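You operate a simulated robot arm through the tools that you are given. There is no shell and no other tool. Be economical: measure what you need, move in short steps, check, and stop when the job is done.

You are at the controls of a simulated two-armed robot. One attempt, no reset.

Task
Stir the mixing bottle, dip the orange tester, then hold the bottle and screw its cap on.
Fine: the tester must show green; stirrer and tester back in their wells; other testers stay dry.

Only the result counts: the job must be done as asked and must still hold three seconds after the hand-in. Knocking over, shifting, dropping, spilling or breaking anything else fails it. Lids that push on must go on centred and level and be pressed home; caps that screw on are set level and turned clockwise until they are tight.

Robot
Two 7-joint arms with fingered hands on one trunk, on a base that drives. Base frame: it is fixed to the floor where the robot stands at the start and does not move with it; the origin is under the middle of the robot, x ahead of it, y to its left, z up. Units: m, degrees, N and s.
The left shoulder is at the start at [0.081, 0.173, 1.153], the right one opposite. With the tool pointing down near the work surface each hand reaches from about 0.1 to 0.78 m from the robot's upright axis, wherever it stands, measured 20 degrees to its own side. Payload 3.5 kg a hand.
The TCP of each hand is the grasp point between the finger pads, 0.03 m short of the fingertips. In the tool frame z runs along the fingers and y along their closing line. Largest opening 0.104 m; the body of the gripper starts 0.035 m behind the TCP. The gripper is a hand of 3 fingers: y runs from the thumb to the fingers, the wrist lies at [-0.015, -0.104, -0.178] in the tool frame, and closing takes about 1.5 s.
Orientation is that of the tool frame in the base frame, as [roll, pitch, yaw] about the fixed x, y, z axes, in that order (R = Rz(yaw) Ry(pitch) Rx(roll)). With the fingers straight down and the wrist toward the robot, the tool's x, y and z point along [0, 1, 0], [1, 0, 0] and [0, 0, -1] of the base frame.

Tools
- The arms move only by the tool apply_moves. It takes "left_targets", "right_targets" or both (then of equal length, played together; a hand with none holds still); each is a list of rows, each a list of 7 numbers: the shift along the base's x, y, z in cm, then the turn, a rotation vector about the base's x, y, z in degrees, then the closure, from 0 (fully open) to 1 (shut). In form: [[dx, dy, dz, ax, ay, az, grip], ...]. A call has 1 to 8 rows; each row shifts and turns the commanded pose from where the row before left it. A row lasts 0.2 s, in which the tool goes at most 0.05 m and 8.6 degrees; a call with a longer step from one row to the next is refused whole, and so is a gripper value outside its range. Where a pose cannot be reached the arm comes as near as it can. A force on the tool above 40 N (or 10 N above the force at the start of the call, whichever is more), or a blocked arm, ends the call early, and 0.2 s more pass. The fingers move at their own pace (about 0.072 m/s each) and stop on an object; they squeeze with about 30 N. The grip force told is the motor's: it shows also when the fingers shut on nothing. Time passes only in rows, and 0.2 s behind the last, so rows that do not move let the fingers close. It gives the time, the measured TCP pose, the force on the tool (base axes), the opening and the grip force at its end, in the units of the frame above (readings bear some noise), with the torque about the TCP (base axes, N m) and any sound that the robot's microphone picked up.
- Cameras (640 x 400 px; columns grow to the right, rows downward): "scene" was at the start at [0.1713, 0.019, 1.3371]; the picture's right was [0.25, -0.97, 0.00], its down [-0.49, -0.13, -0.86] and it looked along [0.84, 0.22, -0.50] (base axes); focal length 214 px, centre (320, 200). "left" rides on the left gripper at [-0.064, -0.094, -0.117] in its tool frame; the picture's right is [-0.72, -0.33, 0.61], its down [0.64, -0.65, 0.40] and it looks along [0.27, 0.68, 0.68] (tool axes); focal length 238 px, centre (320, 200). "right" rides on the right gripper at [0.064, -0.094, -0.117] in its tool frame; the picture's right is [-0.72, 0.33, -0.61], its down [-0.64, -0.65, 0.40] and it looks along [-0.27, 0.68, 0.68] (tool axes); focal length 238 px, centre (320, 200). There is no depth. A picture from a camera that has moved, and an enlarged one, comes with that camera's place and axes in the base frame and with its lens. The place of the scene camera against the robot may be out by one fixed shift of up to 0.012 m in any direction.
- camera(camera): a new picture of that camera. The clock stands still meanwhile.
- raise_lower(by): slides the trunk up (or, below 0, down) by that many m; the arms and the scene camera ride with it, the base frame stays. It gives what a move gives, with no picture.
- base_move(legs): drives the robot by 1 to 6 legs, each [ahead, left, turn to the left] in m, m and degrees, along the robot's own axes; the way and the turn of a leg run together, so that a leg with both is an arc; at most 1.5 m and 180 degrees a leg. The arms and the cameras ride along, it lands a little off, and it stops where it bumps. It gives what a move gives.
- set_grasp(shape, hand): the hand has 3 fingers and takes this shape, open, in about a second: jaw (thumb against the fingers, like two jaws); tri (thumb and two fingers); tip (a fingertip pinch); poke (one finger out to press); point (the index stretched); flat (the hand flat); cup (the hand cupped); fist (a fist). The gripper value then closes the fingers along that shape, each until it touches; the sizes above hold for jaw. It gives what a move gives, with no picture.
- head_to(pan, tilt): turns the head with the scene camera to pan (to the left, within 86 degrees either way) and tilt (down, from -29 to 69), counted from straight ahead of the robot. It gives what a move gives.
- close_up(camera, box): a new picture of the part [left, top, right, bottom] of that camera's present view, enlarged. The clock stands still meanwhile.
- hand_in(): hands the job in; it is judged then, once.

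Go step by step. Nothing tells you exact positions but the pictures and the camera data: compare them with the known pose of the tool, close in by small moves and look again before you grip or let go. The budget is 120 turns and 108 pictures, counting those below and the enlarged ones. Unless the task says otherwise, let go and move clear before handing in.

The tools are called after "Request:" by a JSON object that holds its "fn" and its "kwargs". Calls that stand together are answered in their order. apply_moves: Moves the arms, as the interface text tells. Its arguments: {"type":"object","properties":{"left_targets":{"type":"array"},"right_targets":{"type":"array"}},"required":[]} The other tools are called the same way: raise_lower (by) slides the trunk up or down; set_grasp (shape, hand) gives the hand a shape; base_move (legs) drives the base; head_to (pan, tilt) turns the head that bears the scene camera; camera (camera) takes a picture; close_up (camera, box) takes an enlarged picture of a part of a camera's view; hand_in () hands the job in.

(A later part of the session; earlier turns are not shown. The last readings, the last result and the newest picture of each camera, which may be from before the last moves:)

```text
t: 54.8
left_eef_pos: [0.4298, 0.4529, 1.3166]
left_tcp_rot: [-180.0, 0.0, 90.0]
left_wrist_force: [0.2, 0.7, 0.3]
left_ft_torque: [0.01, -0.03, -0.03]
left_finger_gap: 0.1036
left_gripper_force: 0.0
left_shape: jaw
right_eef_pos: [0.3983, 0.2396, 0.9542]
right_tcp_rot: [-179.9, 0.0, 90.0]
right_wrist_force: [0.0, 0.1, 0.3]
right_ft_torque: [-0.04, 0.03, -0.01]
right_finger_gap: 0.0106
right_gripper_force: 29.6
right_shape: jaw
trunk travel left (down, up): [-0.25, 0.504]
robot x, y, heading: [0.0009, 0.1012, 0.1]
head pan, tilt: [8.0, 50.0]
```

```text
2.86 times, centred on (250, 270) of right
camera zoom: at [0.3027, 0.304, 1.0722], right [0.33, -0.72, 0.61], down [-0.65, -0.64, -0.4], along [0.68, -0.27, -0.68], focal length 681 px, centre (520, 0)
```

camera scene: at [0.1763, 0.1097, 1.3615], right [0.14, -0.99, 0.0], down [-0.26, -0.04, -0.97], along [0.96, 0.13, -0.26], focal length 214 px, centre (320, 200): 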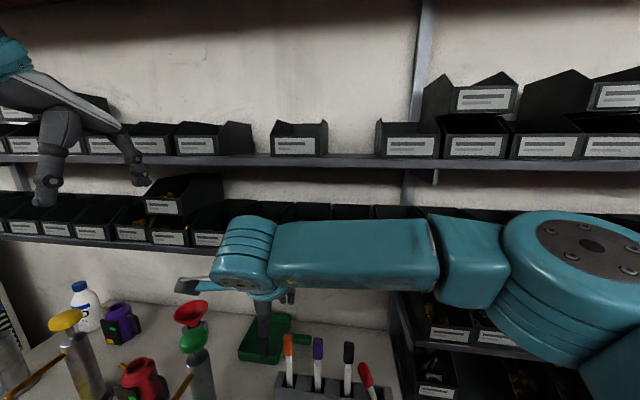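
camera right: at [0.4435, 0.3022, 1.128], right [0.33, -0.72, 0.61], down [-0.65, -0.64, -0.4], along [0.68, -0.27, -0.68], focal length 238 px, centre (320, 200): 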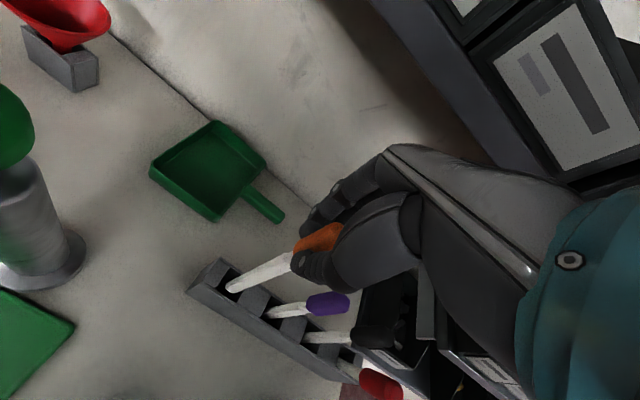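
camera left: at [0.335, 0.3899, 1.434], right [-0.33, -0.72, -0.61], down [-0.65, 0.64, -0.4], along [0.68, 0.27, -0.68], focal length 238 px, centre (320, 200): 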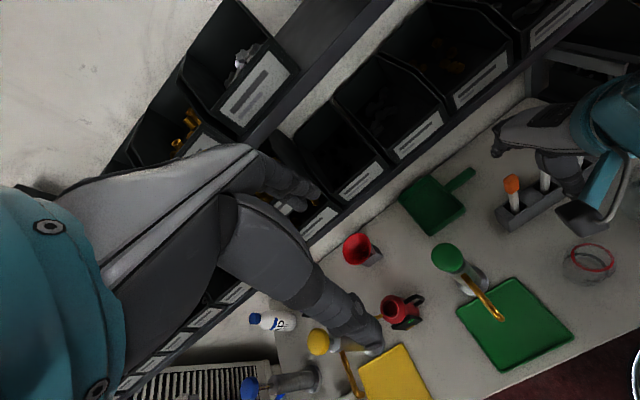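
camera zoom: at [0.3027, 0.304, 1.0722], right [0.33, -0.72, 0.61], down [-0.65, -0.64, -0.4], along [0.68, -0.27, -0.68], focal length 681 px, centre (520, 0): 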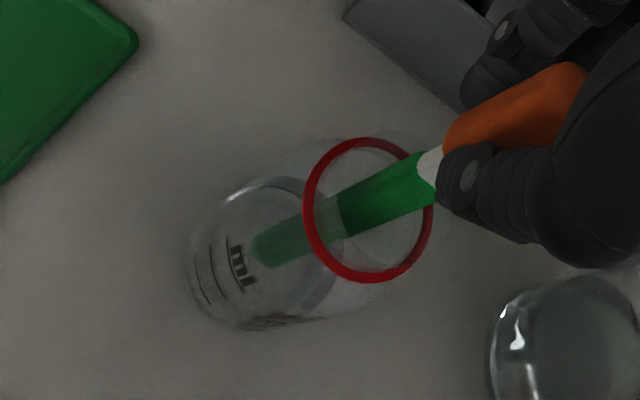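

The tester shows green. I lift it out, pause to drip, and retrace the path to its well.

Request:
{"fn": "apply_moves", "kwargs": {"right_targets": [[0, 0, 2, 0, 0, 0, 1], [0, 0, 3, 0, 0, 0, 1], [0, 0, 3, 0, 0, 0, 1], [0, 0, 2, 0, 0, 0, 1], [0, 0, 0, 0, 0, 0, 1], [0, 0, 0, 0, 0, 0, 1], [0, 0, 0, 0, 0, 0, 1], [0, 0, 3, 0, 0, 0, 1]]}}

Request:
{"fn": "apply_moves", "kwargs": {"right_targets": [[0, 0, 4, 0, 0, 0, 1], [0.6, 0, 1.5, 0, 0, 0, 1], [4, 0, -2, 0, 0, 0, 1], [4, 0, -3, 0, 0, 0, 1], [3, 0, -2, 0, 0, 0, 1], [2, 0, -1, 0, 0, 0, 1], [0.5, 0, -1, 0, 0, 0, 1], [0, 0, 0, 0, 0, 0, 1]]}}

Request:
{"fn": "close_up", "kwargs": {"camera": "right", "box": [160, 200, 340, 340]}}

Request:
{"fn": "close_up", "kwargs": {"camera": "scene", "box": [220, 130, 340, 240]}}

```text
t: 56.6
left_eef_pos: [0.4282, 0.4536, 1.3177]
left_tcp_rot: [180.0, 0.0, 90.0]
left_wrist_force: [0.7, 0.5, 0.4]
left_ft_torque: [0.02, 0.01, 0.05]
left_finger_gap: 0.1038
left_gripper_force: 0.0
left_shape: jaw
right_eef_pos: [0.3968, 0.2386, 1.0844]
right_tcp_rot: [-180.0, 0.0, 90.0]
right_wrist_force: [0.0, -1.0, 0.3]
right_ft_torque: [-0.03, 0.03, 0.0]
right_finger_gap: 0.0104
right_gripper_force: 29.8
right_shape: jaw
trunk travel left (down, up): [-0.25, 0.504]
robot x, y, heading: [-0.0033, 0.1029, 0.2]
head pan, tilt: [8.0, 50.0]
```

```text
t: 58.4
left_eef_pos: [0.4299, 0.454, 1.316]
left_tcp_rot: [-179.9, 0.0, 90.0]
left_wrist_force: [0.3, 0.4, 0.6]
left_ft_torque: [-0.01, 0.01, -0.01]
left_finger_gap: 0.1034
left_gripper_force: 0.0
left_shape: jaw
right_eef_pos: [0.5389, 0.2378, 1.0492]
right_tcp_rot: [180.0, 0.1, 90.0]
right_wrist_force: [0.7, -0.8, -0.6]
right_ft_torque: [-0.04, 0.0, 0.04]
right_finger_gap: 0.0105
right_gripper_force: 30.2
right_shape: jaw
trunk travel left (down, up): [-0.25, 0.504]
robot x, y, heading: [-0.0032, 0.1025, -0.1]
head pan, tilt: [8.0, 50.0]
```

```text
2.86 times, centred on (250, 270) of right
camera zoom: at [0.4437, 0.3022, 1.167], right [0.33, -0.72, 0.61], down [-0.65, -0.64, -0.4], along [0.68, -0.27, -0.68], focal length 681 px, centre (520, 0)
```

zoom: 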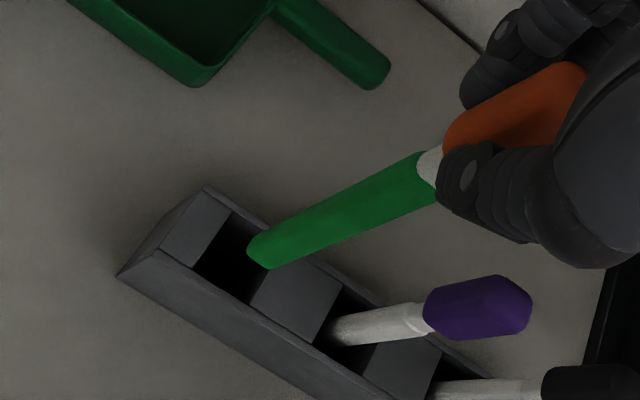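

```text
3.64 times, centred on (280, 185) of scene
camera zoom: at [0.16, 0.1075, 1.3078], right [0.14, -0.99, 0.0], down [-0.76, -0.11, -0.64], along [0.64, 0.09, -0.77], focal length 780 px, centre (466, 254)
```

zoom: 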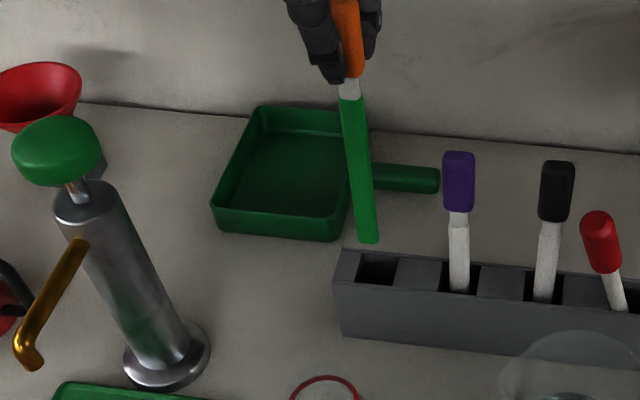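

Same x, y as at pick-up, no contact. I lower it straight into its well.

Request:
{"fn": "apply_moves", "kwargs": {"right_targets": [[0, 0, -2, 0, 0, 0, 1], [0, 0, -1.5, 0, 0, 0, 1], [0, 0, -1, 0, 0, 0, 1], [0, 0, -1, 0, 0, 0, 1], [0, 0, 0, 0, 0, 0, 1]]}}

Request:
{"fn": "close_up", "kwargs": {"camera": "right", "box": [160, 200, 340, 340]}}

```text
t: 59.6
left_eef_pos: [0.4291, 0.4535, 1.3165]
left_tcp_rot: [-180.0, 0.0, 90.0]
left_wrist_force: [0.2, -0.1, -0.8]
left_ft_torque: [0.02, 0.01, 0.03]
left_finger_gap: 0.1036
left_gripper_force: 0.0
left_shape: jaw
right_eef_pos: [0.5371, 0.2395, 0.9937]
right_tcp_rot: [179.9, -0.1, 90.0]
right_wrist_force: [0.5, 0.3, -0.1]
right_ft_torque: [0.03, -0.02, 0.01]
right_finger_gap: 0.0107
right_gripper_force: 30.5
right_shape: jaw
trunk travel left (down, up): [-0.25, 0.504]
robot x, y, heading: [-0.0001, 0.1026, 0.0]
head pan, tilt: [8.0, 50.0]
```

```text
2.86 times, centred on (250, 270) of right
camera zoom: at [0.4442, 0.3026, 1.1113], right [0.33, -0.72, 0.61], down [-0.65, -0.64, -0.4], along [0.68, -0.27, -0.68], focal length 681 px, centre (520, 0)
```

zoom: 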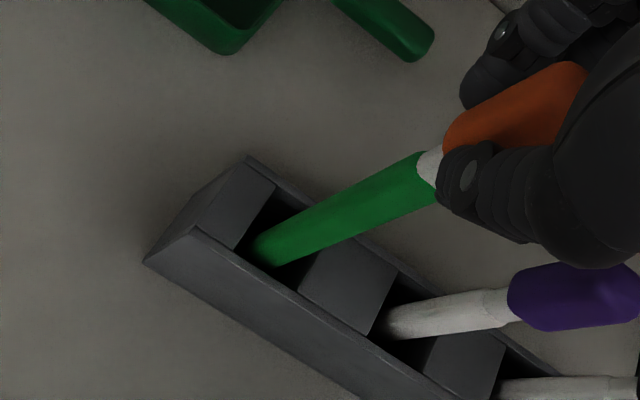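

Inside the well. I lower to the seat height and open, then exit sideways to the left.

Request:
{"fn": "apply_moves", "kwargs": {"right_targets": [[0, 0, -1.5, 0, 0, 0, 1], [0, 0, -1.5, 0, 0, 0, 1], [0.1, -0.1, -1.5, 0, 0, 0, 1], [0, 0, -1, 0, 0, 0, 1], [0, 0, 0, 0, 0, 0, 1]]}}

Request:
{"fn": "apply_moves", "kwargs": {"right_targets": [[0, 0, 0, 0, 0, 0, 0.7], [0, 0, 0, 0, 0, 0, 0.4], [0, 0, 0, 0, 0, 0, 0], [0, 0, 0, 0, 0, 0, 0], [0, 0, 0, 0, 0, 0, 0], [0, 0, 0, 0, 0, 0, 0], [0, 0, 0, 0, 0, 0, 0], [0, 0, 0, 0, 0, 0, 0]]}}

Request:
{"fn": "close_up", "kwargs": {"camera": "right", "box": [160, 140, 400, 360]}}

```text
t: 60.8
left_eef_pos: [0.4293, 0.453, 1.3158]
left_tcp_rot: [-180.0, 0.0, 90.0]
left_wrist_force: [0.1, 0.1, 0.3]
left_ft_torque: [0.02, -0.01, 0.0]
left_finger_gap: 0.1037
left_gripper_force: 0.0
left_shape: jaw
right_eef_pos: [0.5394, 0.238, 0.9399]
right_tcp_rot: [179.9, 0.0, 89.9]
right_wrist_force: [0.8, 0.0, 4.3]
right_ft_torque: [0.03, 0.01, 0.01]
right_finger_gap: 0.0107
right_gripper_force: 29.9
right_shape: jaw
trunk travel left (down, up): [-0.25, 0.504]
robot x, y, heading: [0.0017, 0.1049, 0.0]
head pan, tilt: [8.0, 50.0]
```

```text
t: 62.6
left_eef_pos: [0.4302, 0.4534, 1.3155]
left_tcp_rot: [-180.0, 0.0, 90.0]
left_wrist_force: [-0.1, 0.1, -0.1]
left_ft_torque: [-0.03, -0.01, -0.02]
left_finger_gap: 0.1037
left_gripper_force: 0.0
left_shape: jaw
right_eef_pos: [0.5385, 0.2374, 0.9372]
right_tcp_rot: [179.9, 0.0, 90.0]
right_wrist_force: [-0.3, -0.8, -0.5]
right_ft_torque: [-0.03, 0.04, 0.03]
right_finger_gap: 0.1035
right_gripper_force: 0.1
right_shape: jaw
trunk travel left (down, up): [-0.25, 0.504]
robot x, y, heading: [-0.0005, 0.0999, -0.0]
head pan, tilt: [8.0, 50.0]
```

```text
1.82 times, centred on (280, 250) of right
camera zoom: at [0.4443, 0.3016, 1.0566], right [0.33, -0.72, 0.61], down [-0.65, -0.64, -0.4], along [0.68, -0.27, -0.68], focal length 433 px, centre (393, 109)
```

zoom: 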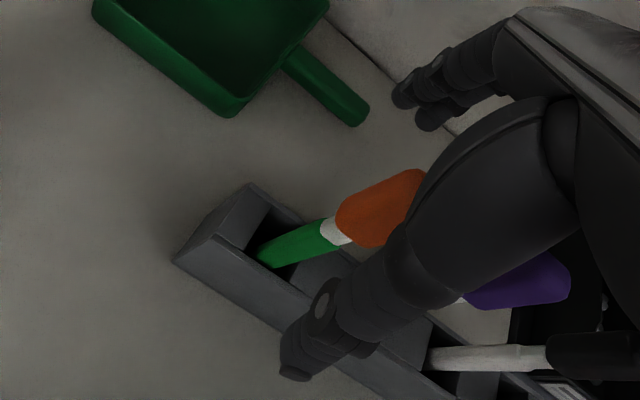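

The tester stands upright, released. I exit left, then back and up, and check the rack.

Request:
{"fn": "apply_moves", "kwargs": {"right_targets": [[0, 2, 0, 0, 0, 0, 0], [0, 2.5, 0, 0, 0, 0, 0], [-4, 0, 0, 0, 0, 0, 0], [-4, 0, 2, 0, 0, 0, 0], [-4, -2, 4, 0, 0, 0, 0], [-4, -4, 4, 0, 0, 0, 0], [0, -4, 3, 0, 0, 0, 0], [0, 0, 0, 0, 0, 0, 0]]}}

Request:
{"fn": "camera", "kwargs": {"camera": "right"}}

Request:
{"fn": "camera", "kwargs": {"camera": "scene"}}

```text
refused: row 5 steps farther than a row can; nothing moved
```

```text
39 pictures are left
camera right: at [0.4443, 0.3016, 1.0566], right [0.33, -0.72, 0.61], down [-0.65, -0.64, -0.4], along [0.68, -0.27, -0.68], focal length 238 px, centre (320, 200)
```

right: 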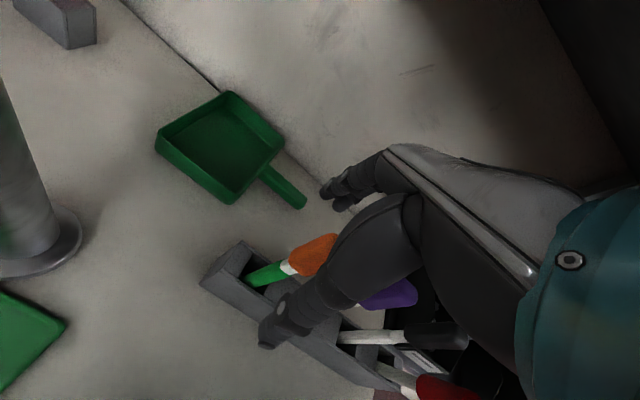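

```text
38 pictures are left
camera scene: at [0.1601, 0.1075, 1.3078], right [0.14, -0.99, 0.0], down [-0.76, -0.11, -0.64], along [0.64, 0.09, -0.77], focal length 214 px, centre (320, 200)
```

scene: 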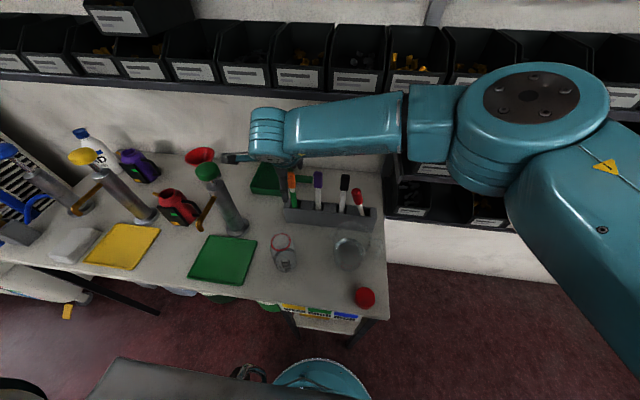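

The move was refused for a long step; I retry with shorter rows, retreating toward the cap side.

Request:
{"fn": "apply_moves", "kwargs": {"right_targets": [[0, 2, 0, 0, 0, 0, 0], [0, 2.5, 0, 0, 0, 0, 0], [-4, 0, 0, 0, 0, 0, 0], [-4, 0, 2, 0, 0, 0, 0], [-2, -2, 4, 0, 0, 0, 0], [-2, -3, 3, 0, 0, 0, 0], [-1, -4, 2, 0, 0, 0, 0], [-1, -4, 0, 0, 0, 0, 0]]}}

Request:
{"fn": "apply_moves", "kwargs": {"right_targets": [[-2, -4, 0, 0, 0, 0, 0], [-2, -4, 0, 0, 0, 0, 0], [-2, -4, -2, 0, 0, 0, 0], [-0.8, -1, -4, 0, 0, 0, 0], [0, 0, -4, 0, 0, 0, 0], [0, 0, -3, 0, 0, 0, 0], [0, 0, 0, 0, 0, 0, 0]]}}

Request:
{"fn": "camera", "kwargs": {"camera": "right"}}

Request:
{"fn": "close_up", "kwargs": {"camera": "scene", "box": [240, 140, 400, 310]}}

```text
t: 64.4
left_eef_pos: [0.429, 0.4525, 1.3161]
left_tcp_rot: [-180.0, 0.0, 90.0]
left_wrist_force: [0.2, 0.1, 0.5]
left_ft_torque: [0.02, 0.02, -0.03]
left_finger_gap: 0.1035
left_gripper_force: 0.1
left_shape: jaw
right_eef_pos: [0.3993, 0.1508, 1.048]
right_tcp_rot: [180.0, -0.1, 90.0]
right_wrist_force: [-0.8, -0.6, -0.4]
right_ft_torque: [0.01, -0.03, -0.02]
right_finger_gap: 0.1038
right_gripper_force: 0.1
right_shape: jaw
trunk travel left (down, up): [-0.25, 0.504]
robot x, y, heading: [-0.0002, 0.0987, 0.1]
head pan, tilt: [8.0, 50.0]
```

```text
t: 66.0
left_eef_pos: [0.4289, 0.4534, 1.3161]
left_tcp_rot: [180.0, 0.0, 90.0]
left_wrist_force: [0.2, 0.0, 0.2]
left_ft_torque: [0.04, 0.01, 0.02]
left_finger_gap: 0.1039
left_gripper_force: 0.0
left_shape: jaw
right_eef_pos: [0.3499, 0.0423, 0.9217]
right_tcp_rot: [-180.0, 0.0, 90.0]
right_wrist_force: [-0.6, -0.6, -0.5]
right_ft_torque: [0.0, -0.01, -0.03]
right_finger_gap: 0.1037
right_gripper_force: 0.0
right_shape: jaw
right hand out of reach, approached as far as the arm can: row 3, 4
trunk travel left (down, up): [-0.25, 0.504]
robot x, y, heading: [0.0021, 0.1001, 0.2]
head pan, tilt: [8.0, 50.0]
```

```text
37 pictures are left
camera right: at [0.255, 0.1065, 1.0392], right [0.33, -0.72, 0.61], down [-0.65, -0.64, -0.4], along [0.68, -0.27, -0.68], focal length 238 px, centre (320, 200)
```

right: 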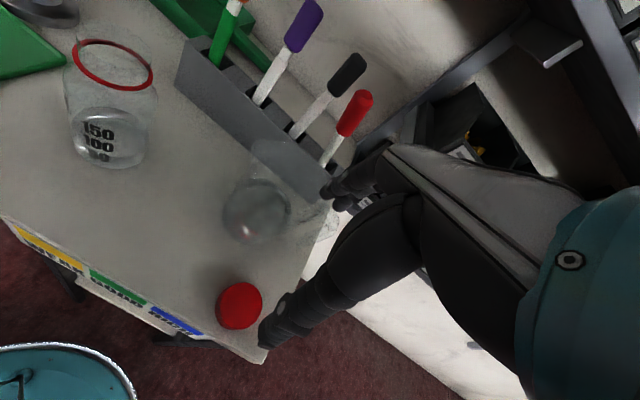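

```text
2.35 times, centred on (320, 225) of scene
camera zoom: at [0.1599, 0.1074, 1.3079], right [0.14, -0.99, 0.0], down [-0.76, -0.11, -0.64], along [0.64, 0.09, -0.77], focal length 505 px, centre (320, 141)
```

zoom: 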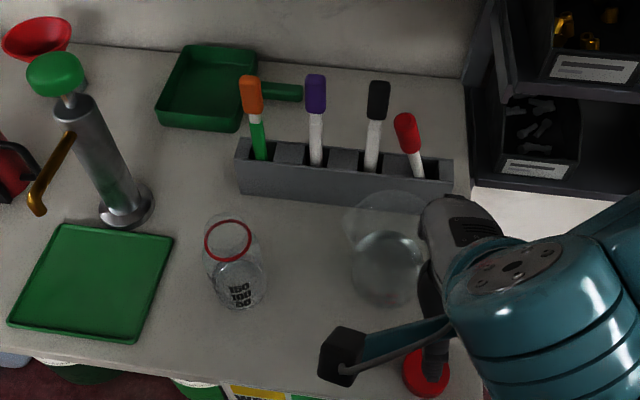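

All sticks stand in their wells, and the cap is near (0.333, 0.021). I move over it and descend part-way.

Request:
{"fn": "apply_moves", "kwargs": {"right_targets": [[-0.8, -1, -2, 0, 0, 0, 0], [-0.8, -1, -3, 0, 0, 0, 0], [0, 0, -3, 0, 0, 0, 0], [0, 0, -2, 0, 0, 0, 0], [0, 0, 0, 0, 0, 0, 0]]}}

Request:
{"fn": "camera", "kwargs": {"camera": "right"}}

```text
t: 66.6
left_eef_pos: [0.4282, 0.4543, 1.3171]
left_tcp_rot: [-179.8, 0.0, 90.0]
left_wrist_force: [0.2, -0.4, -0.7]
left_ft_torque: [0.02, 0.03, 0.0]
left_finger_gap: 0.1037
left_gripper_force: 0.0
left_shape: jaw
right_eef_pos: [0.3418, 0.0327, 0.8865]
right_tcp_rot: [178.5, -1.1, 90.3]
right_wrist_force: [-5.6, -1.4, 24.7]
right_ft_torque: [0.13, -1.39, 0.0]
right_finger_gap: 0.1038
right_gripper_force: 0.1
right_shape: jaw
right hand out of reach, approached as far as the arm can: row 2
trunk travel left (down, up): [-0.25, 0.504]
robot x, y, heading: [-0.0016, 0.0978, 0.1]
head pan, tilt: [8.0, 50.0]
stopped in row 2 (right hand): the force on the tool passed its limit at 56 N (the readings are from after the stop); the commanded pose is now the measured one
```

```text
35 pictures are left
camera right: at [0.2434, 0.0929, 1.0032], right [0.31, -0.73, 0.61], down [-0.64, -0.64, -0.43], along [0.7, -0.25, -0.67], focal length 238 px, centre (320, 200)
```

right: 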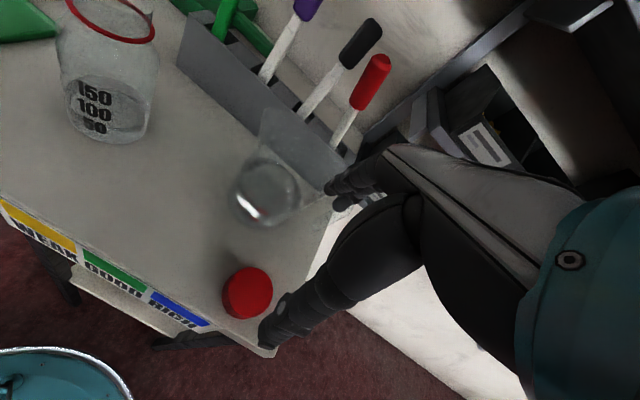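

The open far fingers landed on the transparent pitcher's rim. I raise straight up and turn the hand 90° so the fingers straddle the cap along y, clear of the pitcher.

Request:
{"fn": "apply_moves", "kwargs": {"right_targets": [[0, 0, 1.5, 0, 0, 0, 0], [0, 0, 2.5, 0, 0, 0, 0], [0, 0, 4, 0, 0, 0, 0], [0, 0, 2, 0, 0, 8, 0], [0, 0, 0, 0, 0, 8, 0], [0, 0, 0, 0, 0, 8, 0], [0, 0, 0, 0, 0, 8, 0], [0, 0, 0, 0, 0, 8, 0]]}}

Request:
{"fn": "apply_moves", "kwargs": {"right_targets": [[0, 0, 0, 0, 0, 8.3, 0], [0, 0, 0, 0, 0, 8.3, 0], [0, 0, 0, 0, 0, 8.3, 0], [0, 0, 0, 0, 0, 8.3, 0], [0, 0, 0, 0, 0, 8.3, 0], [0, 0, 0, 0, 0, 8.2, 0], [0, 0, 0, 0, 0, 0, 0]]}}

Request:
{"fn": "close_up", "kwargs": {"camera": "scene", "box": [240, 140, 400, 310]}}

Request:
{"fn": "camera", "kwargs": {"camera": "right"}}

```text
t: 68.4
left_eef_pos: [0.4296, 0.4526, 1.3168]
left_tcp_rot: [-179.9, 0.0, 90.0]
left_wrist_force: [-0.1, -0.1, -0.9]
left_ft_torque: [0.01, 0.02, 0.02]
left_finger_gap: 0.1039
left_gripper_force: 0.0
left_shape: jaw
right_eef_pos: [0.3633, 0.0534, 0.9799]
right_tcp_rot: [179.0, -0.6, 130.3]
right_wrist_force: [0.0, -0.4, -0.1]
right_ft_torque: [0.0, -0.05, -0.02]
right_finger_gap: 0.1038
right_gripper_force: 0.1
right_shape: jaw
right hand out of reach, approached as far as the arm can: row 1, 2, 3, 4, 5
trunk travel left (down, up): [-0.25, 0.504]
robot x, y, heading: [-0.002, 0.099, 0.1]
head pan, tilt: [8.0, 50.0]
```

```text
t: 70.0
left_eef_pos: [0.4292, 0.453, 1.3158]
left_tcp_rot: [180.0, 0.0, 90.0]
left_wrist_force: [0.0, -0.6, -0.3]
left_ft_torque: [0.05, 0.02, -0.03]
left_finger_gap: 0.1037
left_gripper_force: 0.0
left_shape: jaw
right_eef_pos: [0.3563, 0.0599, 0.9685]
right_tcp_rot: [179.3, 0.9, 172.4]
right_wrist_force: [0.2, 0.8, -0.2]
right_ft_torque: [-0.01, 0.01, -0.01]
right_finger_gap: 0.1036
right_gripper_force: 0.1
right_shape: jaw
right hand out of reach, approached as far as the arm can: row 6
trunk travel left (down, up): [-0.25, 0.504]
robot x, y, heading: [-0.0003, 0.1014, -0.1]
head pan, tilt: [8.0, 50.0]
```

```text
2.35 times, centred on (320, 225) of scene
camera zoom: at [0.1601, 0.1075, 1.3078], right [0.14, -0.99, 0.0], down [-0.76, -0.11, -0.64], along [0.64, 0.09, -0.77], focal length 505 px, centre (320, 141)
```

zoom: 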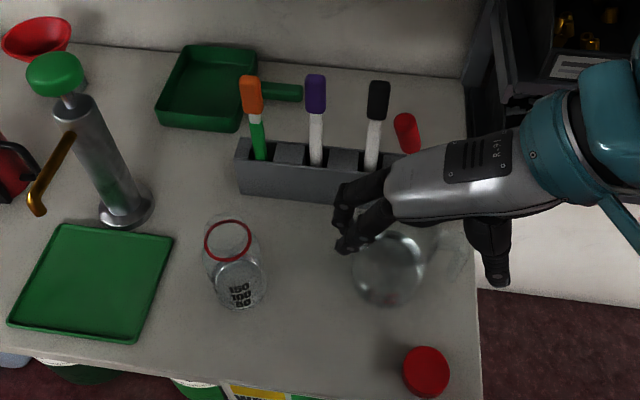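

```text
33 pictures are left
camera right: at [0.2782, -0.0268, 1.0837], right [0.74, 0.22, 0.63], down [0.56, -0.73, -0.4], along [0.37, 0.65, -0.66], focal length 238 px, centre (320, 200)
```

right: 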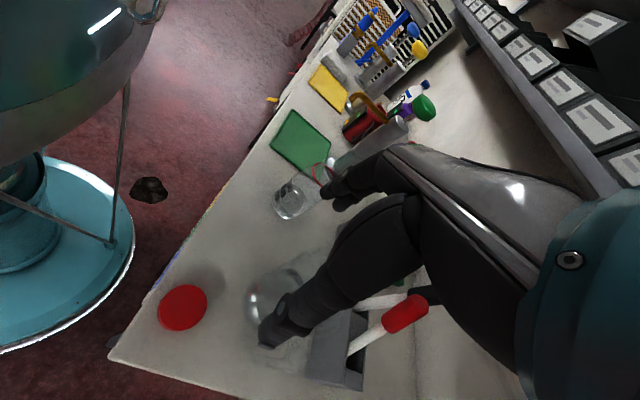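

The pitcher hasn't shifted. The arm is cramped close in, so I drive back 0.12 m to gain room for both hands.

Request:
{"fn": "base_move", "kwargs": {"legs": [[-0.12, 0, 0]]}}

Request:
{"fn": "camera", "kwargs": {"camera": "right"}}

```text
t: 71.2
left_eef_pos: [0.308, 0.4544, 1.3162]
left_tcp_rot: [180.0, 0.0, 90.1]
left_wrist_force: [-0.2, -0.5, -0.1]
left_ft_torque: [-0.01, -0.02, 0.01]
left_finger_gap: 0.1036
left_gripper_force: 0.0
left_shape: jaw
right_eef_pos: [0.2359, 0.0598, 0.9686]
right_tcp_rot: [179.3, 1.0, 172.5]
right_wrist_force: [-0.1, -0.5, 0.5]
right_ft_torque: [0.01, -0.01, -0.03]
right_finger_gap: 0.1036
right_gripper_force: 0.0
right_shape: jaw
trunk travel left (down, up): [-0.25, 0.504]
robot x, y, heading: [-0.1224, 0.0991, 0.1]
head pan, tilt: [8.0, 50.0]
```

```text
32 pictures are left
camera right: at [0.1569, -0.0264, 1.084], right [0.74, 0.22, 0.63], down [0.56, -0.73, -0.4], along [0.37, 0.65, -0.66], focal length 238 px, centre (320, 200)
```

right: 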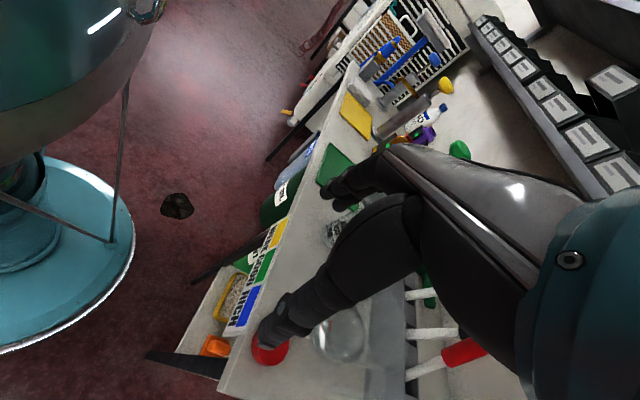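

Plenty of room now. I level the hand, set yaw≈180° and move over the cap at (0.333, 0.021), staying above the pitcher height.

Request:
{"fn": "apply_moves", "kwargs": {"right_targets": [[2.5, -1, 0, -0.3, 0.5, 3.8, 0], [2.5, -1, 0, -0.3, 0.5, 3.7, 0], [2.5, -1, 0, 0, 0, 0, 0], [2.2, -0.8, 0, 0, 0, 0, 0], [0, 0, -3, 0, 0, 0, 0], [0, 0, -3, 0, 0, 0, 0], [0, 0, 0, 0, 0, 0, 0]]}}

Request:
{"fn": "camera", "kwargs": {"camera": "right"}}

Request:
{"fn": "head_to", "kwargs": {"pan": 5, "tilt": 42}}

Request:
{"fn": "camera", "kwargs": {"camera": "scene"}}

```text
t: 72.8
left_eef_pos: [0.3092, 0.4538, 1.315]
left_tcp_rot: [-180.0, -0.1, 90.1]
left_wrist_force: [0.1, 0.0, 0.6]
left_ft_torque: [0.02, -0.02, -0.04]
left_finger_gap: 0.1035
left_gripper_force: 0.1
left_shape: jaw
right_eef_pos: [0.2235, 0.0496, 0.8909]
right_tcp_rot: [179.6, 0.5, 176.4]
right_wrist_force: [-0.4, 0.3, 0.2]
right_ft_torque: [-0.01, 0.0, 0.0]
right_finger_gap: 0.1038
right_gripper_force: 0.0
right_shape: jaw
right hand out of reach, approached as far as the arm can: row 1, 2, 3, 4
trunk travel left (down, up): [-0.25, 0.504]
robot x, y, heading: [-0.1188, 0.1031, 0.2]
head pan, tilt: [8.0, 50.0]
```

```text
31 pictures are left
camera right: at [0.1523, -0.0408, 1.0067], right [0.73, 0.27, 0.62], down [0.6, -0.69, -0.4], along [0.32, 0.67, -0.67], focal length 238 px, centre (320, 200)
```

right: 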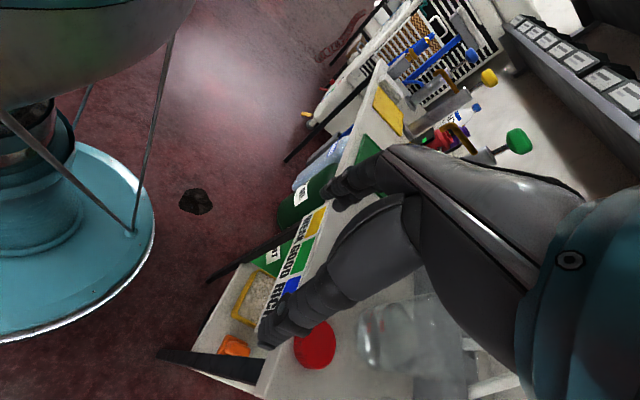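

```text
t: 73.5
left_eef_pos: [0.3082, 0.4537, 1.3162]
left_tcp_rot: [-179.9, -0.1, 90.0]
left_wrist_force: [0.0, -0.3, -0.2]
left_ft_torque: [0.0, 0.02, 0.03]
left_finger_gap: 0.1038
left_gripper_force: 0.1
left_shape: jaw
right_eef_pos: [0.2237, 0.0499, 0.891]
right_tcp_rot: [179.7, 0.5, 176.3]
right_wrist_force: [-0.5, 1.0, 0.5]
right_ft_torque: [-0.01, 0.0, 0.0]
right_finger_gap: 0.104
right_gripper_force: 0.1
right_shape: jaw
trunk travel left (down, up): [-0.25, 0.504]
robot x, y, heading: [-0.1155, 0.1002, 0.2]
head pan, tilt: [5.0, 42.0]
```

```text
30 pictures are left
camera scene: at [0.0466, 0.1043, 1.319], right [0.09, -1.0, 0.0], down [-0.67, -0.06, -0.74], along [0.74, 0.07, -0.67], focal length 214 px, centre (320, 200)
```

scene: 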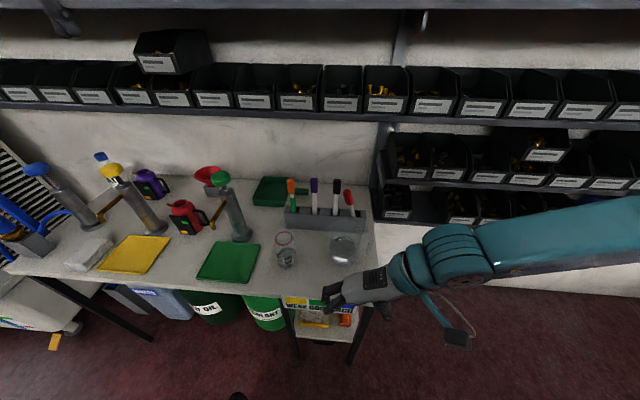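

The arm is at a wrist limit near yaw 176°. I turn back to about 140° and move forward to over the cap with a narrower opening.

Request:
{"fn": "apply_moves", "kwargs": {"right_targets": [[0, 0, 2, 0, 0, -7.5, 0.3], [0, 0, 2, 0, 0, -7.5, 0.3], [0, 0, 0, 0, 0, -7.5, 0.3], [0, 0, 0, 0, 0, -7.5, 0.3], [1, -0.5, 0, 0, 0, -6, 0.3], [3, -0.8, 0, 0, 0, 0, 0.3], [3, -0.7, 0, 0, 0, 0, 0.3], [3, -0.7, 0, 0, 0, 0, 0.3]]}}

```text
t: 75.3
left_eef_pos: [0.3086, 0.454, 1.3168]
left_tcp_rot: [180.0, 0.0, 90.1]
left_wrist_force: [0.0, 0.0, -0.1]
left_ft_torque: [-0.02, 0.01, 0.01]
left_finger_gap: 0.1037
left_gripper_force: 0.0
left_shape: jaw
right_eef_pos: [0.323, 0.0242, 0.9299]
right_tcp_rot: [179.6, 0.5, 140.4]
right_wrist_force: [-0.8, -1.2, -0.5]
right_ft_torque: [0.03, 0.0, -0.02]
right_finger_gap: 0.0732
right_gripper_force: 0.1
right_shape: jaw
trunk travel left (down, up): [-0.25, 0.504]
robot x, y, heading: [-0.1228, 0.0991, 0.3]
head pan, tilt: [5.0, 42.0]
```

Good reach now. I level the hand, centre over the cap and descend part-way to look.

Request:
{"fn": "apply_moves", "kwargs": {"right_targets": [[1, -0.2, 0, 0, 0.64, 0, 0.3], [0, 0, -3, 0, 0, 0, 0.3], [0, 0, -3, 0, 0, 0, 0.3], [0, 0, -3, 0, 0, 0, 0.3], [0, 0, -2, 0, 0, 0, 0.3], [0, 0, 0, 0, 0, 0, 0.3]]}}

Request:
{"fn": "camera", "kwargs": {"camera": "right"}}

Request:
{"fn": "close_up", "kwargs": {"camera": "scene", "box": [260, 210, 400, 310]}}

```text
t: 76.7
left_eef_pos: [0.3081, 0.4539, 1.3153]
left_tcp_rot: [-179.9, -0.1, 90.1]
left_wrist_force: [0.6, 0.0, 0.4]
left_ft_torque: [-0.02, 0.01, 0.04]
left_finger_gap: 0.1037
left_gripper_force: 0.0
left_shape: jaw
right_eef_pos: [0.3359, 0.0221, 0.8194]
right_tcp_rot: [-180.0, 0.1, 140.2]
right_wrist_force: [-0.6, 1.0, 0.3]
right_ft_torque: [-0.01, -0.02, -0.02]
right_finger_gap: 0.0729
right_gripper_force: 0.0
right_shape: jaw
trunk travel left (down, up): [-0.25, 0.504]
robot x, y, heading: [-0.1236, 0.1031, 0.1]
head pan, tilt: [5.0, 42.0]
```

```text
29 pictures are left
camera right: at [0.2264, -0.0099, 0.937], right [0.76, -0.21, 0.61], down [0.08, -0.91, -0.4], along [0.64, 0.35, -0.68], focal length 238 px, centre (320, 200)
```

right: 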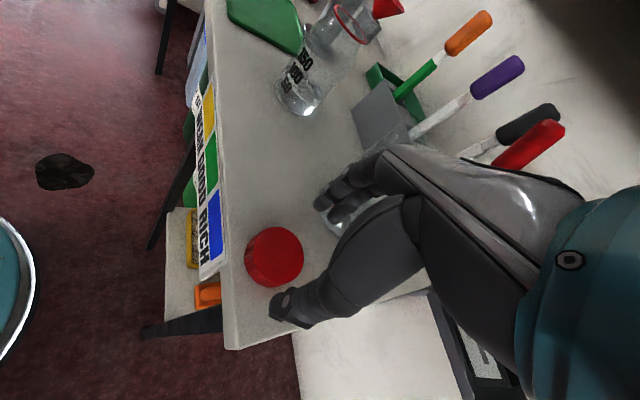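

```text
4.00 times, centred on (330, 260) of scene
camera zoom: at [0.0466, 0.1042, 1.3191], right [0.09, -1.0, 0.0], down [-0.67, -0.06, -0.74], along [0.74, 0.07, -0.67], focal length 858 px, centre (280, -40)
```

zoom: 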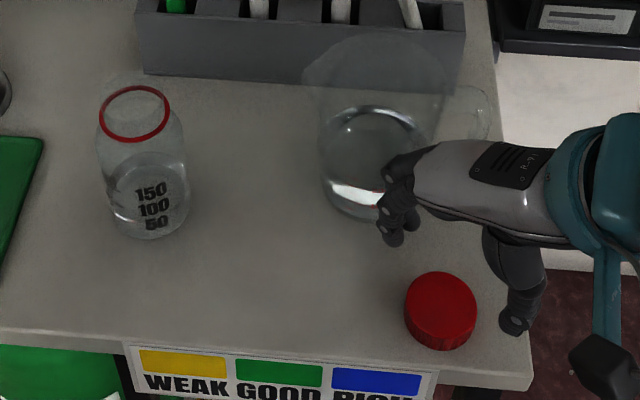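

Intersecting the two views puts the cap top at about (0.323, 0.026, z≈0.774). I shift and lower to just above it, then recheck.

Request:
{"fn": "apply_moves", "kwargs": {"right_targets": [[-1.2, 0.4, -0.5, 0, 0, 0, 0.2], [0, 0, 0, 0, 0, 0, 0.2], [0, 0, 0, 0, 0, 0, 0.2]]}}

Request:
{"fn": "close_up", "kwargs": {"camera": "right", "box": [220, 140, 420, 360]}}

Request:
{"fn": "close_up", "kwargs": {"camera": "scene", "box": [320, 230, 400, 310]}}

```text
t: 77.5
left_eef_pos: [0.3084, 0.4534, 1.3168]
left_tcp_rot: [179.9, -0.1, 90.2]
left_wrist_force: [0.3, -0.2, -0.1]
left_ft_torque: [-0.03, -0.02, 0.0]
left_finger_gap: 0.1034
left_gripper_force: 0.0
left_shape: jaw
right_eef_pos: [0.3231, 0.0261, 0.8143]
right_tcp_rot: [-180.0, 0.0, 140.4]
right_wrist_force: [0.6, 0.3, -0.3]
right_ft_torque: [0.01, 0.01, -0.01]
right_finger_gap: 0.0828
right_gripper_force: 0.1
right_shape: jaw
trunk travel left (down, up): [-0.25, 0.504]
robot x, y, heading: [-0.1224, 0.1008, 0.1]
head pan, tilt: [5.0, 42.0]
```

```text
1.82 times, centred on (320, 250) of right
camera zoom: at [0.2138, -0.006, 0.9328], right [0.76, -0.21, 0.61], down [0.08, -0.91, -0.4], along [0.64, 0.35, -0.68], focal length 433 px, centre (320, 109)
```

zoom: 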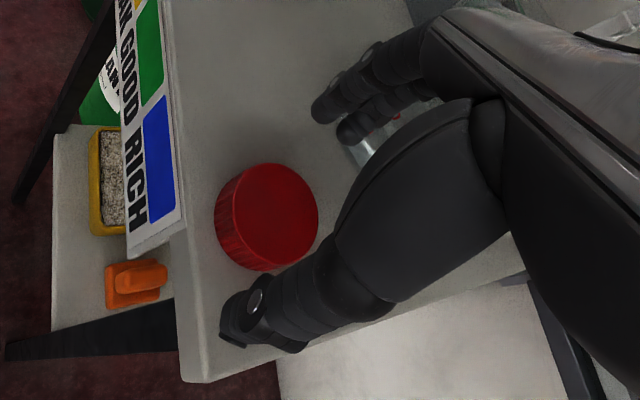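

```text
5.00 times, centred on (360, 270) of scene
camera zoom: at [0.0466, 0.1042, 1.319], right [0.09, -1.0, 0.0], down [-0.67, -0.06, -0.74], along [0.74, 0.07, -0.67], focal length 1072 px, centre (120, -150)
```

zoom: 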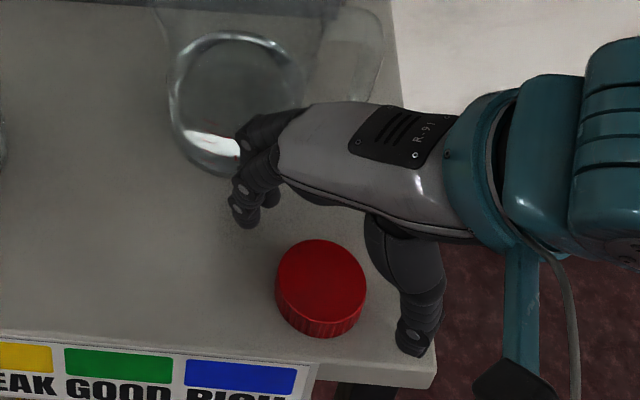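

The cap top is at about (0.326, 0.023, 0.770), nearly centred between the fingers. I lower to TCP z≈0.780 and close.

Request:
{"fn": "apply_moves", "kwargs": {"right_targets": [[0.3, -0.3, -1.2, 0, 0, 0, 0.2], [0, 0, -1.2, 0, 0, 0, 0.2], [0, 0, -1.0, 0, 0, 0, 0.2], [0, 0, 0, 0, 0, 0, 0.2]]}}

Request:
{"fn": "apply_moves", "kwargs": {"right_targets": [[0, 0, 0, 0, 0, 0, 0.6], [0, 0, 0, 0, 0, 0, 1], [0, 0, 0, 0, 0, 0, 1], [0, 0, 0, 0, 0, 0, 1], [0, 0, 0, 0, 0, 0, 1], [0, 0, 0, 0, 0, 0, 1], [0, 0, 0, 0, 0, 0, 1]]}}

Request:
{"fn": "close_up", "kwargs": {"camera": "right", "box": [220, 140, 420, 360]}}

```text
t: 78.5
left_eef_pos: [0.3087, 0.4536, 1.3164]
left_tcp_rot: [-180.0, 0.0, 90.1]
left_wrist_force: [0.2, 0.4, -0.3]
left_ft_torque: [-0.01, 0.0, 0.05]
left_finger_gap: 0.1039
left_gripper_force: 0.1
left_shape: jaw
right_eef_pos: [0.3252, 0.0237, 0.7816]
right_tcp_rot: [179.9, 0.1, 140.3]
right_wrist_force: [0.8, -0.4, 1.1]
right_ft_torque: [0.02, -0.01, 0.0]
right_finger_gap: 0.0829
right_gripper_force: 0.0
right_shape: jaw
trunk travel left (down, up): [-0.25, 0.504]
robot x, y, heading: [-0.1215, 0.1005, -0.1]
head pan, tilt: [5.0, 42.0]
```

```text
t: 80.1
left_eef_pos: [0.3085, 0.454, 1.3166]
left_tcp_rot: [-179.9, 0.0, 90.1]
left_wrist_force: [-0.6, -0.2, 0.3]
left_ft_torque: [-0.03, -0.02, 0.0]
left_finger_gap: 0.1038
left_gripper_force: 0.0
left_shape: jaw
right_eef_pos: [0.3261, 0.0231, 0.7815]
right_tcp_rot: [-180.0, 0.0, 140.3]
right_wrist_force: [0.2, 0.0, 0.1]
right_ft_torque: [0.04, 0.01, 0.05]
right_finger_gap: 0.0426
right_gripper_force: 29.9
right_shape: jaw
trunk travel left (down, up): [-0.25, 0.504]
robot x, y, heading: [-0.1202, 0.0994, 0.3]
head pan, tilt: [5.0, 42.0]
```

```text
1.82 times, centred on (320, 250) of right
camera zoom: at [0.2158, -0.0083, 0.8996], right [0.76, -0.21, 0.61], down [0.08, -0.91, -0.4], along [0.64, 0.35, -0.68], focal length 433 px, centre (320, 109)
```

zoom: 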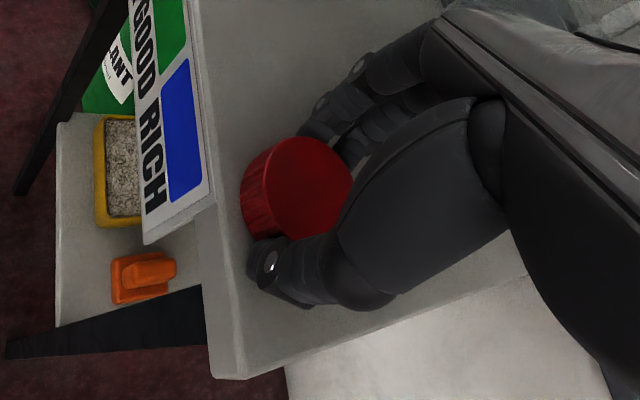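

Cap gripped (gap 43 mm). I lift it clear while starting to rotate the left hand toward a front, slightly downward hold on the jar.

Request:
{"fn": "apply_moves", "kwargs": {"right_targets": [[0, 0, 1, 0, 0, 0, 1], [0, 0, 2, 0, 0, 0, 1], [0, 0, 3, 0, 0, 0, 1], [0, 0, 4, 0, 0, 0, 1], [0, 0, 4, 0, 0, 0, 1], [0, 0, 4, 0, 0, 0, 1], [0, 0, 0, 0, 0, 0, 1], [0, 0, 0, 0, 0, 0, 1]], "left_targets": [[0, 0, -2, 0, 0, -8.4, 0], [0, 0, -2, 0, 0, -8.4, 0], [0, 0, -2, 0, 0, -8.4, 0], [0, 0, -2, 0, 0, -8.4, 0], [0, 0, -2, 0, 0, -8.4, 0], [0, 0, -2, 0, 0, -8.4, 0], [0, 0, -2, 0, 0, -8.4, 0], [0, 0, -2, 0, 0, -8.4, 0]]}}

Request:
{"fn": "apply_moves", "kwargs": {"left_targets": [[0, 0, 0, 0, 0, -8.4, 0], [0, 0, 0, 0, 0, -8.4, 0], [0, 0, 0, 0, 0, -6.1, 0], [-1, 0, 0, 0, -8, 0, 0], [-1, 0, 0, 0, -8, 0, 0], [-1, 0, 0, 0, -8, 0, 0], [-1, 0, 0, 0, -8, 0, 0], [0, 0, 0, 0, -8, 0, 0]]}}

```text
t: 81.9
left_eef_pos: [0.3085, 0.4535, 1.1546]
left_tcp_rot: [-179.9, 0.0, 22.9]
left_wrist_force: [0.1, -0.4, -1.2]
left_ft_torque: [0.01, 0.0, 0.0]
left_finger_gap: 0.1038
left_gripper_force: 0.1
left_shape: jaw
right_eef_pos: [0.3252, 0.0241, 0.9602]
right_tcp_rot: [179.9, 0.0, 140.3]
right_wrist_force: [-0.8, -0.4, 0.0]
right_ft_torque: [0.01, 0.01, 0.0]
right_finger_gap: 0.0423
right_gripper_force: 29.5
right_shape: jaw
trunk travel left (down, up): [-0.25, 0.504]
robot x, y, heading: [-0.122, 0.0985, 0.1]
head pan, tilt: [5.0, 42.0]
```

```text
t: 83.7
left_eef_pos: [0.2673, 0.4545, 1.1566]
left_tcp_rot: [-179.9, -40.0, 0.0]
left_wrist_force: [-0.3, -0.4, 0.6]
left_ft_torque: [0.01, 0.0, 0.0]
left_finger_gap: 0.1036
left_gripper_force: 0.1
left_shape: jaw
right_eef_pos: [0.3246, 0.0233, 0.9596]
right_tcp_rot: [-179.9, 0.0, 140.3]
right_wrist_force: [0.3, 0.3, 0.2]
right_ft_torque: [-0.01, -0.05, 0.01]
right_finger_gap: 0.0424
right_gripper_force: 30.3
right_shape: jaw
trunk travel left (down, up): [-0.25, 0.504]
robot x, y, heading: [-0.1197, 0.1004, 0.2]
head pan, tilt: [5.0, 42.0]
```

The left hand is turning freely. I finish the pitch and bring it in front of the jar at a safe height.

Request:
{"fn": "apply_moves", "kwargs": {"left_targets": [[0, -3, -3, 0, -8.4, 0, 0], [0, -3, -3, 0, -8.4, 0, 0], [0, -3, -3, 0, -8.2, 0, 0], [0, -4, -2, 0, 0, 0, 0], [0, -4, -2, 0, 0, 0, 0], [0, -4, -2, 0, 0, 0, 0], [0, -0.7, -2, 0, 0, 0, 0], [0, 0, 0, 0, 0, 0, 0]]}}

Request:
{"fn": "camera", "kwargs": {"camera": "left"}}

Request:
{"fn": "camera", "kwargs": {"camera": "scene"}}

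```text
t: 85.5
left_eef_pos: [0.338, 0.2809, 0.9799]
left_tcp_rot: [179.9, -65.0, 0.1]
left_wrist_force: [0.1, 0.1, -0.1]
left_ft_torque: [-0.01, -0.02, 0.01]
left_finger_gap: 0.1038
left_gripper_force: 0.0
left_shape: jaw
left hand out of reach, approached as far as the arm can: row 3, 4, 5, 6
right_eef_pos: [0.3254, 0.0225, 0.959]
right_tcp_rot: [179.9, 0.0, 140.3]
right_wrist_force: [-0.6, -0.5, -0.1]
right_ft_torque: [0.02, -0.05, 0.02]
right_finger_gap: 0.0423
right_gripper_force: 29.7
right_shape: jaw
trunk travel left (down, up): [-0.25, 0.504]
robot x, y, heading: [-0.1168, 0.0993, 0.1]
head pan, tilt: [5.0, 42.0]
```

```text
24 pictures are left
camera left: at [0.2035, 0.3754, 0.9721], right [0.25, 0.33, -0.91], down [0.64, 0.65, 0.41], along [0.73, -0.68, -0.04], focal length 238 px, centre (320, 200)
```

left: 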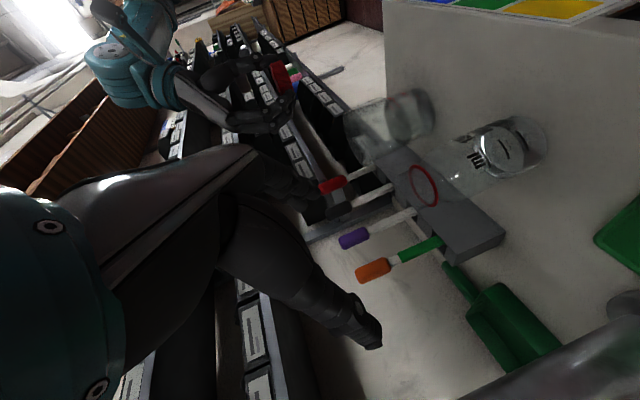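

```text
23 pictures are left
camera scene: at [0.0467, 0.1041, 1.319], right [0.09, -1.0, 0.0], down [-0.67, -0.06, -0.74], along [0.74, 0.07, -0.67], focal length 214 px, centre (320, 200)
```

scene: 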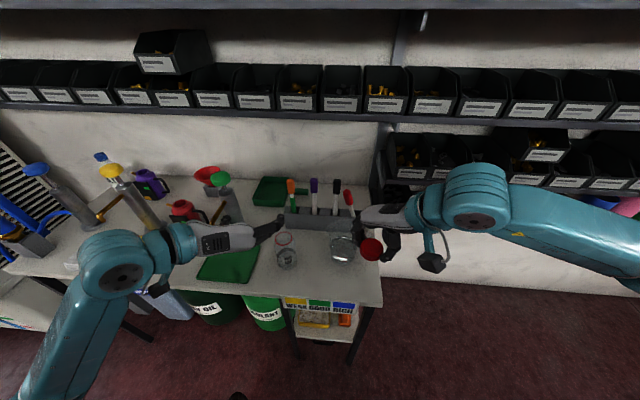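

The left arm is cramped too close. I drive back another 0.10 m so it can approach the jar from straight ahead.

Request:
{"fn": "base_move", "kwargs": {"legs": [[-0.1, 0, 0]]}}

Request:
{"fn": "apply_moves", "kwargs": {"left_targets": [[1, -2, 0, 0, 0, 0, 0], [1, -2.4, 0, 0, 0, 0, 0], [0, 0, -3, 0, 0, 0, 0], [0, 0, -3, 0, 0, 0, 0], [0, 0, -3, 0, 0, 0, 0], [0, 0, -3, 0, 0, 0, 0], [0, 0, -3, 0, 0, 0, 0], [0, 0, 0, 0, 0, 0, 0]]}}

Request:
{"fn": "camera", "kwargs": {"camera": "left"}}

Request:
{"fn": "camera", "kwargs": {"camera": "scene"}}

```text
t: 86.7
left_eef_pos: [0.2365, 0.2817, 0.9815]
left_tcp_rot: [-179.8, -65.0, -0.1]
left_wrist_force: [-0.1, -0.3, -0.1]
left_ft_torque: [0.03, -0.02, 0.0]
left_finger_gap: 0.1037
left_gripper_force: 0.1
left_shape: jaw
right_eef_pos: [0.2242, 0.0227, 0.9605]
right_tcp_rot: [-180.0, 0.0, 140.3]
right_wrist_force: [-0.4, 0.4, 0.2]
right_ft_torque: [0.01, -0.05, -0.02]
right_finger_gap: 0.0423
right_gripper_force: 30.2
right_shape: jaw
trunk travel left (down, up): [-0.25, 0.504]
robot x, y, heading: [-0.221, 0.0982, 0.0]
head pan, tilt: [5.0, 42.0]
```

```text
t: 88.5
left_eef_pos: [0.2571, 0.2386, 0.8296]
left_tcp_rot: [-179.9, -65.0, -0.2]
left_wrist_force: [-0.2, 0.0, -0.3]
left_ft_torque: [0.01, 0.03, 0.0]
left_finger_gap: 0.1038
left_gripper_force: 0.1
left_shape: jaw
right_eef_pos: [0.2247, 0.024, 0.9577]
right_tcp_rot: [-179.9, 0.0, 140.4]
right_wrist_force: [-0.7, 0.1, 0.1]
right_ft_torque: [0.0, 0.0, 0.02]
right_finger_gap: 0.0424
right_gripper_force: 30.4
right_shape: jaw
trunk travel left (down, up): [-0.25, 0.504]
robot x, y, heading: [-0.2211, 0.0975, 0.0]
head pan, tilt: [5.0, 42.0]
```

```text
22 pictures are left
camera left: at [0.124, 0.333, 0.8219], right [0.25, 0.33, -0.91], down [0.64, 0.65, 0.41], along [0.73, -0.68, -0.04], focal length 238 px, centre (320, 200)
```

left: 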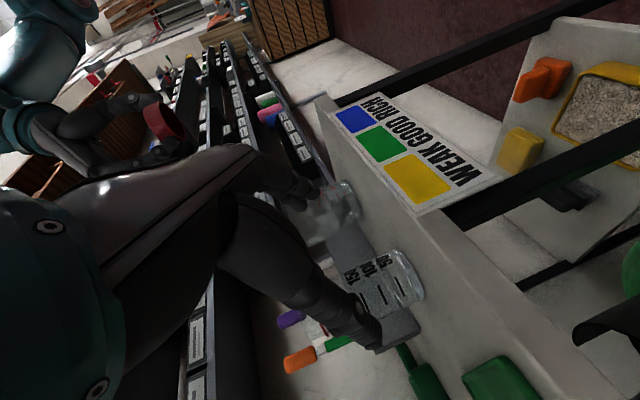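

```text
21 pictures are left
camera scene: at [-0.0534, 0.104, 1.3191], right [0.09, -1.0, 0.0], down [-0.67, -0.06, -0.74], along [0.74, 0.07, -0.67], focal length 214 px, centre (320, 200)
```

scene: 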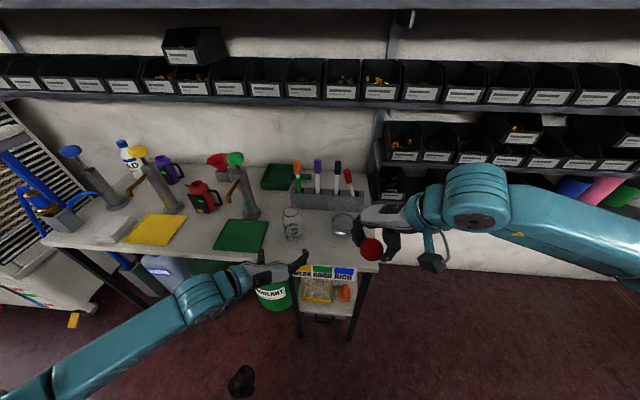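

The jar's base projects exactly where expected at (0.393, 0.235). I advance the open left hand around it.

Request:
{"fn": "apply_moves", "kwargs": {"left_targets": [[2.5, 0, -0.5, 0, 0, 0, 0], [2.5, 0, -0.5, 0, 0, 0, 0], [2, 0, -0.5, 0, 0, 0, 0], [2, -0.2, -0.5, 0, 0, 0, 0], [0, 0, 0, 0, 0, 0, 0]]}}

Request:
{"fn": "camera", "kwargs": {"camera": "left"}}

Request:
{"fn": "close_up", "kwargs": {"camera": "scene", "box": [220, 170, 380, 280]}}

```text
t: 89.7
left_eef_pos: [0.3466, 0.2341, 0.8088]
left_tcp_rot: [-179.9, -64.9, -0.1]
left_wrist_force: [0.6, 1.1, 0.3]
left_ft_torque: [0.01, -0.04, 0.02]
left_finger_gap: 0.1037
left_gripper_force: 0.0
left_shape: jaw
right_eef_pos: [0.225, 0.0234, 0.9593]
right_tcp_rot: [179.9, 0.1, 140.4]
right_wrist_force: [0.3, 0.3, 0.3]
right_ft_torque: [-0.02, 0.0, 0.01]
right_finger_gap: 0.0422
right_gripper_force: 29.6
right_shape: jaw
trunk travel left (down, up): [-0.25, 0.504]
robot x, y, heading: [-0.2169, 0.0983, -0.1]
head pan, tilt: [5.0, 42.0]
```

```text
20 pictures are left
camera left: at [0.2134, 0.329, 0.8017], right [0.25, 0.33, -0.91], down [0.64, 0.65, 0.41], along [0.73, -0.68, -0.04], focal length 238 px, centre (320, 200)
```

left: 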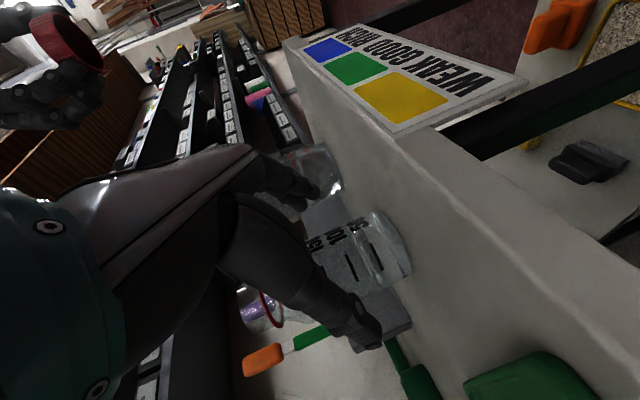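

```text
3.64 times, centred on (300, 225) of scene
camera zoom: at [-0.0535, 0.1041, 1.3191], right [0.09, -1.0, 0.0], down [-0.67, -0.06, -0.74], along [0.74, 0.07, -0.67], focal length 780 px, centre (393, 109)
```

zoom: 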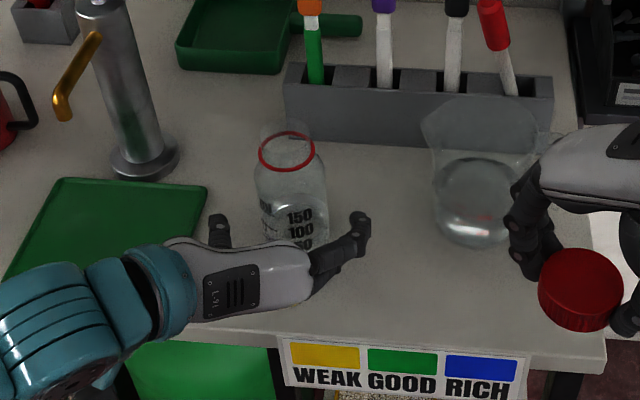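

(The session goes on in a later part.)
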